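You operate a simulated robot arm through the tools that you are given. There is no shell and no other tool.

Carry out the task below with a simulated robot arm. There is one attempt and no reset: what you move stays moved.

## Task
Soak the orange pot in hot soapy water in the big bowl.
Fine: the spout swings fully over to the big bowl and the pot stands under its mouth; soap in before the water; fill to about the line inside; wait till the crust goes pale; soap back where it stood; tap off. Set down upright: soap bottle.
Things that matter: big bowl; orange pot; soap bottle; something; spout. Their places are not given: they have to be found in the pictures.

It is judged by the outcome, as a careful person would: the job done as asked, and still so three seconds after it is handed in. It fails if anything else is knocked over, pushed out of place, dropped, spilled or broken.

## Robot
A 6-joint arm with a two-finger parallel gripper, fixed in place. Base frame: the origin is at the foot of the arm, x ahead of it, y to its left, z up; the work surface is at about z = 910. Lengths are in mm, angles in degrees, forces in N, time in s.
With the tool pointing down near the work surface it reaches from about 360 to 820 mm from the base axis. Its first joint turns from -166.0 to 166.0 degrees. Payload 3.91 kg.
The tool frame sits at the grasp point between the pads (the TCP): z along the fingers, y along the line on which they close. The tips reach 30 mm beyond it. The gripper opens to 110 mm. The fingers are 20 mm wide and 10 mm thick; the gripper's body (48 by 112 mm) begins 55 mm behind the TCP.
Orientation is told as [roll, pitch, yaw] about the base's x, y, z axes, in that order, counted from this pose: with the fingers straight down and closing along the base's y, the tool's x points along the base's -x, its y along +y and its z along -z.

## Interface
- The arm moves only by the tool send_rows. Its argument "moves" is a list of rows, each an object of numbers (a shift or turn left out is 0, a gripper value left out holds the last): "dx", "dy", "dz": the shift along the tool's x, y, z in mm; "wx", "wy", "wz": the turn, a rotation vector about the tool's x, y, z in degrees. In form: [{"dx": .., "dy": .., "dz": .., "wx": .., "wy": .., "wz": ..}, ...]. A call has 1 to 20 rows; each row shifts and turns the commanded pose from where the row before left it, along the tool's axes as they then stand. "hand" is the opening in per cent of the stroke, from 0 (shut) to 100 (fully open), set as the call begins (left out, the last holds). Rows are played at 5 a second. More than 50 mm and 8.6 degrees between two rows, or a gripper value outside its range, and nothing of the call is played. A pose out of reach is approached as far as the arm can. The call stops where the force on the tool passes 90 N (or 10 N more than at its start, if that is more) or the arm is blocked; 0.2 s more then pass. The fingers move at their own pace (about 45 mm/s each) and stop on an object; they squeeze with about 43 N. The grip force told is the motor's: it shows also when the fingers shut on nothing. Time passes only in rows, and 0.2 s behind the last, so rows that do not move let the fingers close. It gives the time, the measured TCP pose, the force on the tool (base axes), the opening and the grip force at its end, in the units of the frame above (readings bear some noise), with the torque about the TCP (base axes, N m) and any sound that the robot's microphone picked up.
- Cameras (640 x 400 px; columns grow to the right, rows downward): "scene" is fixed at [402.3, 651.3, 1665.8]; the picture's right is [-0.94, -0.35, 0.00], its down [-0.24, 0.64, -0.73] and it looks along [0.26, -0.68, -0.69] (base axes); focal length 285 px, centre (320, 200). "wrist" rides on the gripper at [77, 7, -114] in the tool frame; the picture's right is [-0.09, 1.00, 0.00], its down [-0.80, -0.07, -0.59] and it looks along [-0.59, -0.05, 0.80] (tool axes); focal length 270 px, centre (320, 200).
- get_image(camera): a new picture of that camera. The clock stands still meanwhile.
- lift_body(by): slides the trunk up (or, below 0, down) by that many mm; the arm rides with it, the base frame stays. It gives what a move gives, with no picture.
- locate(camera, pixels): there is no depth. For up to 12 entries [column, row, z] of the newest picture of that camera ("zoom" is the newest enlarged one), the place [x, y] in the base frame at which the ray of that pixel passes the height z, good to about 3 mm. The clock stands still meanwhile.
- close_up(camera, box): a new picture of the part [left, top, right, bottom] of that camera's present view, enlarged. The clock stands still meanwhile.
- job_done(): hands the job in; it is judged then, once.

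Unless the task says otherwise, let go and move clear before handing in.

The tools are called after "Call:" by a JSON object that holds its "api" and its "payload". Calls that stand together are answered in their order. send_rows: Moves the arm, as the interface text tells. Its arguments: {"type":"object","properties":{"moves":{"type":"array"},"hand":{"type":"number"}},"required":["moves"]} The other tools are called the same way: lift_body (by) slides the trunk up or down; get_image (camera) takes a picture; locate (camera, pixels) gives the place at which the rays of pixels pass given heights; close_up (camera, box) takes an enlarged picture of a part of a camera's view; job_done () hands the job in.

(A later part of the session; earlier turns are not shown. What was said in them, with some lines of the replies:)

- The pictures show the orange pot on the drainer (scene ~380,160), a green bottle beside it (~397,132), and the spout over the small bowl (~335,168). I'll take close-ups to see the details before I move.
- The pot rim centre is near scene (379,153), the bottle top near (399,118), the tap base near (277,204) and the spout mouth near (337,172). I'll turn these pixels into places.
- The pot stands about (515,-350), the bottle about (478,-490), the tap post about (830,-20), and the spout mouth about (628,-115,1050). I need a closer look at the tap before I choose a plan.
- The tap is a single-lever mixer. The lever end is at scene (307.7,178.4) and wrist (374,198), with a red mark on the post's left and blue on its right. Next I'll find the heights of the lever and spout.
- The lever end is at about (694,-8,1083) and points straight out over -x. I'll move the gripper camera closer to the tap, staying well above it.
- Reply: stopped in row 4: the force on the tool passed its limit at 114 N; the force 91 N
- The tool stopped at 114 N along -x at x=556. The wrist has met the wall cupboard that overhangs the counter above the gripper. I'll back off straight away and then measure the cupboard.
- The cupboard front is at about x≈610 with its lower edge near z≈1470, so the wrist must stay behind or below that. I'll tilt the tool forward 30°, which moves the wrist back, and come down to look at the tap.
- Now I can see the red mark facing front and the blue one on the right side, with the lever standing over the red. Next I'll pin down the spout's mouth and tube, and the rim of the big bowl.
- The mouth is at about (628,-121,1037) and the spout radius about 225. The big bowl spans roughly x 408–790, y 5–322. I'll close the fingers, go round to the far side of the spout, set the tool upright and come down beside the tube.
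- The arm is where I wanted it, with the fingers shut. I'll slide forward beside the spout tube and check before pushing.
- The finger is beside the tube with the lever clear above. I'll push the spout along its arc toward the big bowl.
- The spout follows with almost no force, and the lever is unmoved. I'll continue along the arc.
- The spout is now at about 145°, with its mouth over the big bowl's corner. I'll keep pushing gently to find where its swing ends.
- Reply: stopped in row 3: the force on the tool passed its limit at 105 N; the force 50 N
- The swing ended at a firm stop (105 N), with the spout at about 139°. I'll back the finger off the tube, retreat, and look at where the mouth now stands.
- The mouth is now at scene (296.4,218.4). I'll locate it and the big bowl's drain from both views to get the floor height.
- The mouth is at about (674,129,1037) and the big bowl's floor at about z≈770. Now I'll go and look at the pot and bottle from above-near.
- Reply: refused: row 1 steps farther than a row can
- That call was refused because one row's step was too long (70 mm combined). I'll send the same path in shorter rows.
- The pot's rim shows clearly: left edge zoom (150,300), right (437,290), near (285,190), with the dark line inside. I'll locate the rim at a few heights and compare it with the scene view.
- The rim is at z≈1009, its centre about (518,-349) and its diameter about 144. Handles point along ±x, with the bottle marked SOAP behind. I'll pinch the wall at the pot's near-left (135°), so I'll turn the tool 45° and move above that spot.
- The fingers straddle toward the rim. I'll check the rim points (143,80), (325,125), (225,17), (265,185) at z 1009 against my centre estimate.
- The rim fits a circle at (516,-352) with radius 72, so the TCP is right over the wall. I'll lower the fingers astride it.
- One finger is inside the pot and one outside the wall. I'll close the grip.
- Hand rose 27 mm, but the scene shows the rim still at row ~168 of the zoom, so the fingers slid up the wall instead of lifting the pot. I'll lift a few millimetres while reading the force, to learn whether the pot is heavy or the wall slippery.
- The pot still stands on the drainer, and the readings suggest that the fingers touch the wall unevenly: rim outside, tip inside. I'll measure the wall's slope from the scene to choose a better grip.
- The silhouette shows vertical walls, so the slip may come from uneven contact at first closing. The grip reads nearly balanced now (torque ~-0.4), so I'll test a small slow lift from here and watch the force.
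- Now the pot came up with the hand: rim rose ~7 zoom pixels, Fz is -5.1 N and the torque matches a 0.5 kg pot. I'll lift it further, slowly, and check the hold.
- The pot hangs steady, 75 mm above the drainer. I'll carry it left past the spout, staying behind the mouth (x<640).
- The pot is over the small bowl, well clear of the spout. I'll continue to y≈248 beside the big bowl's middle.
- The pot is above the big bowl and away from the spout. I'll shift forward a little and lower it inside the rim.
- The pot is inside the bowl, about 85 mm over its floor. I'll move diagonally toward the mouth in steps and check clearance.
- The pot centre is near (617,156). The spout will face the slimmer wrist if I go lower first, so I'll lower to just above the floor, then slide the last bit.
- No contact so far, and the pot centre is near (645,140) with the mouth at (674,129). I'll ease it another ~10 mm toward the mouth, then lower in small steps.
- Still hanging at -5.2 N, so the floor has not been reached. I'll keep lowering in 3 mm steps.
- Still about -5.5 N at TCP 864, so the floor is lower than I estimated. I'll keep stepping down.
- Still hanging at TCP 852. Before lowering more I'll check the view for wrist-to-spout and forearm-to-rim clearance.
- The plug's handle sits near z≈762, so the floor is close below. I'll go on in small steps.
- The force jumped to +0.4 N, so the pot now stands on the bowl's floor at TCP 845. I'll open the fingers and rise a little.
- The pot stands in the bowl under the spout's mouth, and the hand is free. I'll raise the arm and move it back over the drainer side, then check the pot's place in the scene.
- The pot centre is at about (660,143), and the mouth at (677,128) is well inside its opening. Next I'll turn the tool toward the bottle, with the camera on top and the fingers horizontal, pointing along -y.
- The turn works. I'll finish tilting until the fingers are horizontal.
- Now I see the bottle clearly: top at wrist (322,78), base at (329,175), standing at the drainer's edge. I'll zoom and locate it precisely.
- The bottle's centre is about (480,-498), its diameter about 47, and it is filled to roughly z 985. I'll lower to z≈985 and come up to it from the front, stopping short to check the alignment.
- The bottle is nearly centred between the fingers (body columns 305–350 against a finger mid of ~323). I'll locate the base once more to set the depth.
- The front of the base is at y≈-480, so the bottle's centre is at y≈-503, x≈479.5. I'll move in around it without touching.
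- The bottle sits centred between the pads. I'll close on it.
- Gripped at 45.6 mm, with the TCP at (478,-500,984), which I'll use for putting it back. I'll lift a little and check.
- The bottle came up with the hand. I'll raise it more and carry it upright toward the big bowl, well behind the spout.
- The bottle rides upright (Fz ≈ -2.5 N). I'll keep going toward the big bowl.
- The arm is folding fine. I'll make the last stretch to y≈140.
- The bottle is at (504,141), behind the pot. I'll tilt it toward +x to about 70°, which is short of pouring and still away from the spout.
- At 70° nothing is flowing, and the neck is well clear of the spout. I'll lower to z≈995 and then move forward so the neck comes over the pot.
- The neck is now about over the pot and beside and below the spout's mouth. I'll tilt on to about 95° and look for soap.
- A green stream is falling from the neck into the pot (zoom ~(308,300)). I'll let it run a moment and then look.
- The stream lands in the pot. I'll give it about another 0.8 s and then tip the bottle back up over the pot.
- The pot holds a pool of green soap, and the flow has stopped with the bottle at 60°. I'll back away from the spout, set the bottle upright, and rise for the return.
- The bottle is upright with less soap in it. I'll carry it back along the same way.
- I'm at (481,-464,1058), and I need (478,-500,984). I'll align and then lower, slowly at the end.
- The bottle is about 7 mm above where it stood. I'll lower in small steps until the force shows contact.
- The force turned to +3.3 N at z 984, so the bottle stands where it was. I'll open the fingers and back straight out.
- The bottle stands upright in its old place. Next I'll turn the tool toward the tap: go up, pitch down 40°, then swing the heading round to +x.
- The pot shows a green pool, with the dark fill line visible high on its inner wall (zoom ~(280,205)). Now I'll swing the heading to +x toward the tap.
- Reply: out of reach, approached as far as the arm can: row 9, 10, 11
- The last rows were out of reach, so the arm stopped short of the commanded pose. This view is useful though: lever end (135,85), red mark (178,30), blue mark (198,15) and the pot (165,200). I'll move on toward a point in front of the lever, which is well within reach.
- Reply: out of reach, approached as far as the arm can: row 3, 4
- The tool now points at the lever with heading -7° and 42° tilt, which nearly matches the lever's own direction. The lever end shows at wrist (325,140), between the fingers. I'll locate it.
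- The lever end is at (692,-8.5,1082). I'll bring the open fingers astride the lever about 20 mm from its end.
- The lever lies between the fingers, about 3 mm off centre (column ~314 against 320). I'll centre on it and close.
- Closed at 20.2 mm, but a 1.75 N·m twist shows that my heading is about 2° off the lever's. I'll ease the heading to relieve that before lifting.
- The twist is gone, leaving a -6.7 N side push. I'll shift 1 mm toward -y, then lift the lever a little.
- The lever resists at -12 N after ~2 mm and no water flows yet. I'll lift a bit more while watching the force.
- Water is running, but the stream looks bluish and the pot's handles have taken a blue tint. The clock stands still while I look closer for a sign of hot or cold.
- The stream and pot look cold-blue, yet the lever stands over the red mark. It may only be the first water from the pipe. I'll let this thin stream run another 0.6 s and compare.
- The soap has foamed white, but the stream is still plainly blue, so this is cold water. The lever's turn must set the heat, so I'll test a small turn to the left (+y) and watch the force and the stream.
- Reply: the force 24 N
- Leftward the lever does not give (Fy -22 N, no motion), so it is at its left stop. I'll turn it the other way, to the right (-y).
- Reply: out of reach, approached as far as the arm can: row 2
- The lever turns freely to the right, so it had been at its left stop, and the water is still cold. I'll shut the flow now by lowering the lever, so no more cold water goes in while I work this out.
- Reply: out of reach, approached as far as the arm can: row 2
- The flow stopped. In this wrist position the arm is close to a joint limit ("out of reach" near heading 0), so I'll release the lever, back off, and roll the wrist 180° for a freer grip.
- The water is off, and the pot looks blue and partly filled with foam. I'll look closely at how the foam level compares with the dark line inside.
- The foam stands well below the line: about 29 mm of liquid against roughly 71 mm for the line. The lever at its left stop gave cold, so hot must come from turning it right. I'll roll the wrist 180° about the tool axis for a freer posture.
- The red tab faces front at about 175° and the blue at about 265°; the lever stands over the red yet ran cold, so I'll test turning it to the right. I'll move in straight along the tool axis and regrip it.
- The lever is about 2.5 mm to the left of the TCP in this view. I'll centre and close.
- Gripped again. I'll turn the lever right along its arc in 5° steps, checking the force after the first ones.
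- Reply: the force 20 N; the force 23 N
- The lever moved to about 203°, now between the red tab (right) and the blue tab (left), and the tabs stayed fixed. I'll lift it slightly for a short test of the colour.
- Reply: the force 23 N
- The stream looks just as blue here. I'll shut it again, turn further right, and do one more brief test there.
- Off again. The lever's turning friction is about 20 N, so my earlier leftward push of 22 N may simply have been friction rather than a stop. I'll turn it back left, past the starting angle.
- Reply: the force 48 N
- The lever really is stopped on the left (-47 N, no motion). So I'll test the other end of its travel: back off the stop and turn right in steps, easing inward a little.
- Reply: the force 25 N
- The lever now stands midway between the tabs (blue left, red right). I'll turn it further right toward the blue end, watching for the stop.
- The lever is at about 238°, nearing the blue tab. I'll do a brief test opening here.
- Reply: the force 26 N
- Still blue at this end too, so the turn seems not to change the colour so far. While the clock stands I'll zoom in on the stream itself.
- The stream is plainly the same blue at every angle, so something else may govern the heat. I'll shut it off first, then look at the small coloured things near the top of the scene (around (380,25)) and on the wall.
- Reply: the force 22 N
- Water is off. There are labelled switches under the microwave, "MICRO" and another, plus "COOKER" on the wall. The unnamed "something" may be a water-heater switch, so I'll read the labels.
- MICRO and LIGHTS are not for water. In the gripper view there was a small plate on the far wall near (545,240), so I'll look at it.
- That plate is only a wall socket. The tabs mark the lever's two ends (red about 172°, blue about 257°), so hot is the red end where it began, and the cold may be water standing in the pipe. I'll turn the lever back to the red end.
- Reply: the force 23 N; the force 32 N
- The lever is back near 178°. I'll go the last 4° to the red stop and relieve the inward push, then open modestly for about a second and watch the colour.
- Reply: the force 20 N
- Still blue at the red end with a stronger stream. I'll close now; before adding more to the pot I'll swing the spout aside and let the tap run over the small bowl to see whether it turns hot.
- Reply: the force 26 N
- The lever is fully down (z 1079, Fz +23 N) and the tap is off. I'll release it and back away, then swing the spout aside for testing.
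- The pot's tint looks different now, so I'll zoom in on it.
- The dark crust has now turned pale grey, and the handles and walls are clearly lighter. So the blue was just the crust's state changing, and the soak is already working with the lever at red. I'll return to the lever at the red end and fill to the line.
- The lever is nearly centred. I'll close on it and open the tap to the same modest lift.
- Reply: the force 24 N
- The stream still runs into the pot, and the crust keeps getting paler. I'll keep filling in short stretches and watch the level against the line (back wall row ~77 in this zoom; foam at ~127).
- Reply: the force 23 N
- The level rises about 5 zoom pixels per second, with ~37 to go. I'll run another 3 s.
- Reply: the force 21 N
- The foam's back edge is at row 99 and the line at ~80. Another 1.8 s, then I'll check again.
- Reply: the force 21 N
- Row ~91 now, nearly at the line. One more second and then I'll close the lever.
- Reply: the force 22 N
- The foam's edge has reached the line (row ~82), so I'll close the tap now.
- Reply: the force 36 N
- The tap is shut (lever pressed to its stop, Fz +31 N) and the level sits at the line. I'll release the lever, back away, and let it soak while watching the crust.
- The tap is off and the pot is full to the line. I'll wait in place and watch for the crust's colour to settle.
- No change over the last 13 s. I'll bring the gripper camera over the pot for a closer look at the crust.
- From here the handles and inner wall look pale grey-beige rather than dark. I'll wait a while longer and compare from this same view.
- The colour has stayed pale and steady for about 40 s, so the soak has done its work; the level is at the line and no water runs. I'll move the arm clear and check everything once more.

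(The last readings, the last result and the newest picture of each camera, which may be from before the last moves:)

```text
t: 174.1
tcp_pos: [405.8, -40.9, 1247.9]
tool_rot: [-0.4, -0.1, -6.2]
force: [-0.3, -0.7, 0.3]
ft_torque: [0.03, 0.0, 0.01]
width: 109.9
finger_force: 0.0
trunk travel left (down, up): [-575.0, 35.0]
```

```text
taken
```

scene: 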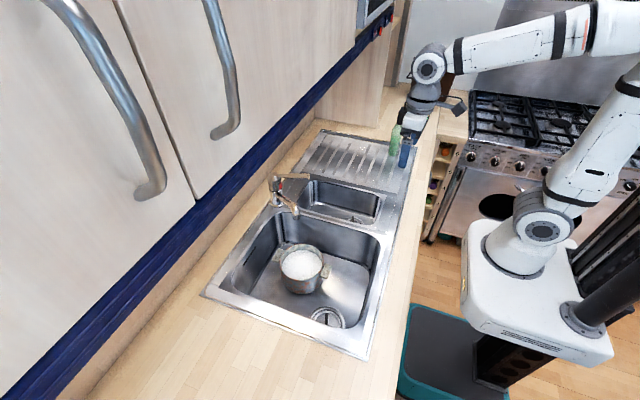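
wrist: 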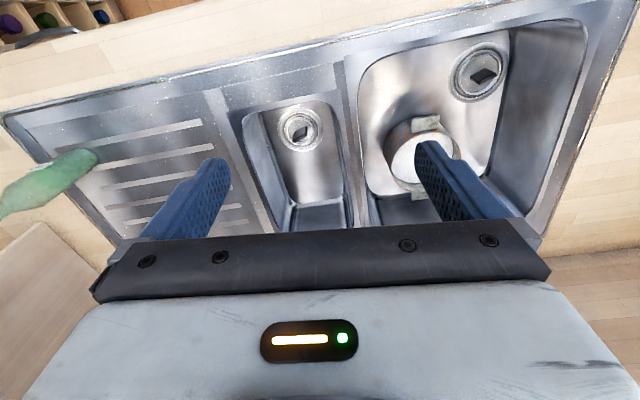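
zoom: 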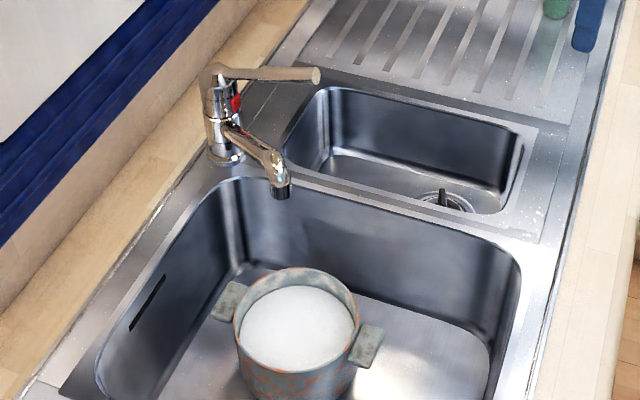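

All looks in order: spout over the pot, no flow, foam at the line, bottle upright in place. To be sure that the crust is not still changing, I'll let it soak longer and compare.

Call:
{"api": "send_rows", "payload": {"moves": [{}, {}, {}, {}, {}, {}, {}, {}, {}, {}, {}, {}, {}, {}, {}, {}, {}, {}, {}, {}]}}

Call:
{"api": "send_rows", "payload": {"moves": [{}, {}, {}, {}, {}, {}, {}, {}, {}, {}, {}, {}, {}, {}, {}, {}, {}, {}, {}, {}]}}

Call:
{"api": "send_rows", "payload": {"moves": [{}, {}, {}, {}, {}, {}, {}, {}, {}, {}, {}, {}, {}, {}, {}, {}, {}, {}, {}, {}]}}

Call:
{"api": "send_rows", "payload": {"moves": [{}, {}, {}, {}, {}, {}, {}, {}, {}, {}, {}, {}, {}, {}, {}, {}, {}, {}, {}, {}]}}

Call:
{"api": "send_rows", "payload": {"moves": [{}, {}, {}, {}, {}, {}, {}, {}, {}, {}, {}, {}, {}, {}, {}, {}, {}, {}, {}, {}]}}

Call:
{"api": "close_up", "payload": {"camera": "scene", "box": [278, 240, 328, 290]}}

```text
t: 178.3
tcp_pos: [407.2, -40.3, 1248.1]
tool_rot: [-0.3, 0.0, -6.2]
force: [-0.1, -0.8, -0.9]
ft_torque: [0.0, 0.03, 0.01]
width: 110.1
finger_force: 0.1
trunk travel left (down, up): [-575.0, 35.0]
```

```text
t: 182.5
tcp_pos: [406.6, -40.5, 1249.0]
tool_rot: [-0.3, -0.1, -6.2]
force: [0.1, 0.8, 0.4]
ft_torque: [0.02, -0.03, 0.05]
width: 110.0
finger_force: 0.0
trunk travel left (down, up): [-575.0, 35.0]
```

```text
t: 186.7
tcp_pos: [406.5, -41.1, 1249.5]
tool_rot: [-0.2, -0.1, -6.2]
force: [-0.3, -0.4, 0.3]
ft_torque: [-0.01, -0.01, -0.02]
width: 110.0
finger_force: 0.0
trunk travel left (down, up): [-575.0, 35.0]
```

```text
t: 190.9
tcp_pos: [405.7, -39.6, 1248.8]
tool_rot: [-0.2, -0.1, -6.2]
force: [0.5, -0.8, 0.4]
ft_torque: [-0.02, 0.0, -0.01]
width: 110.0
finger_force: 0.0
trunk travel left (down, up): [-575.0, 35.0]
```

```text
t: 195.1
tcp_pos: [406.4, -40.9, 1248.4]
tool_rot: [-0.3, -0.1, -6.2]
force: [0.3, 0.3, -0.3]
ft_torque: [0.04, -0.02, -0.02]
width: 109.9
finger_force: 0.0
trunk travel left (down, up): [-575.0, 35.0]
```

```text
8.00 times, centred on (303, 265) of scene
```

zoom: 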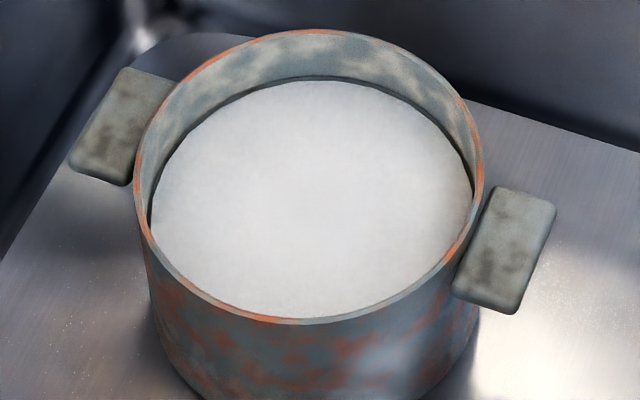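

Nothing has changed in the last 50 s: the crust stays pale, the foam is at the line, the tap is shut, and the spout is over the pot. The soap bottle is upright where it stood and the hand is open and clear, so I'll hand the job in.

Call:
{"api": "job_done", "payload": {}}

```text
The job is handed in.
```

I handed the job in with the orange pot soaking in the big bowl, but I couldn't confirm that the water is hot.

- **Water temperature:** I filled with the tap lever at its red end. I had no temperature reading, and the stream looked the same blue at every lever angle I tried. About two seconds of the running was with the lever turned toward blue while I tested it, so a little cooler water is mixed in.
- **Pot and spout:** the spout is swung fully to its stop over the big bowl. The pot stands under its mouth, about 23 mm off centre.
- **Soap and fill:** soap went in before the water. It was a generous pour, a pool of very roughly 20 mm in the bottom. The foam now reaches the line inside.
- **Crust:** it went from dark to pale grey by about 130 s and hadn't changed when I handed in at about 195 s. Some darker blotches remain on the handles and inner wall.
- **Soap bottle and tap:** the bottle is back upright, within about a millimetre of where it stood. The lever is pressed fully down and no water runs.

Early on, the gripper bumped the wall cupboard at about 114 N and I backed off at once. I saw no damage, and nothing was knocked over or spilled.
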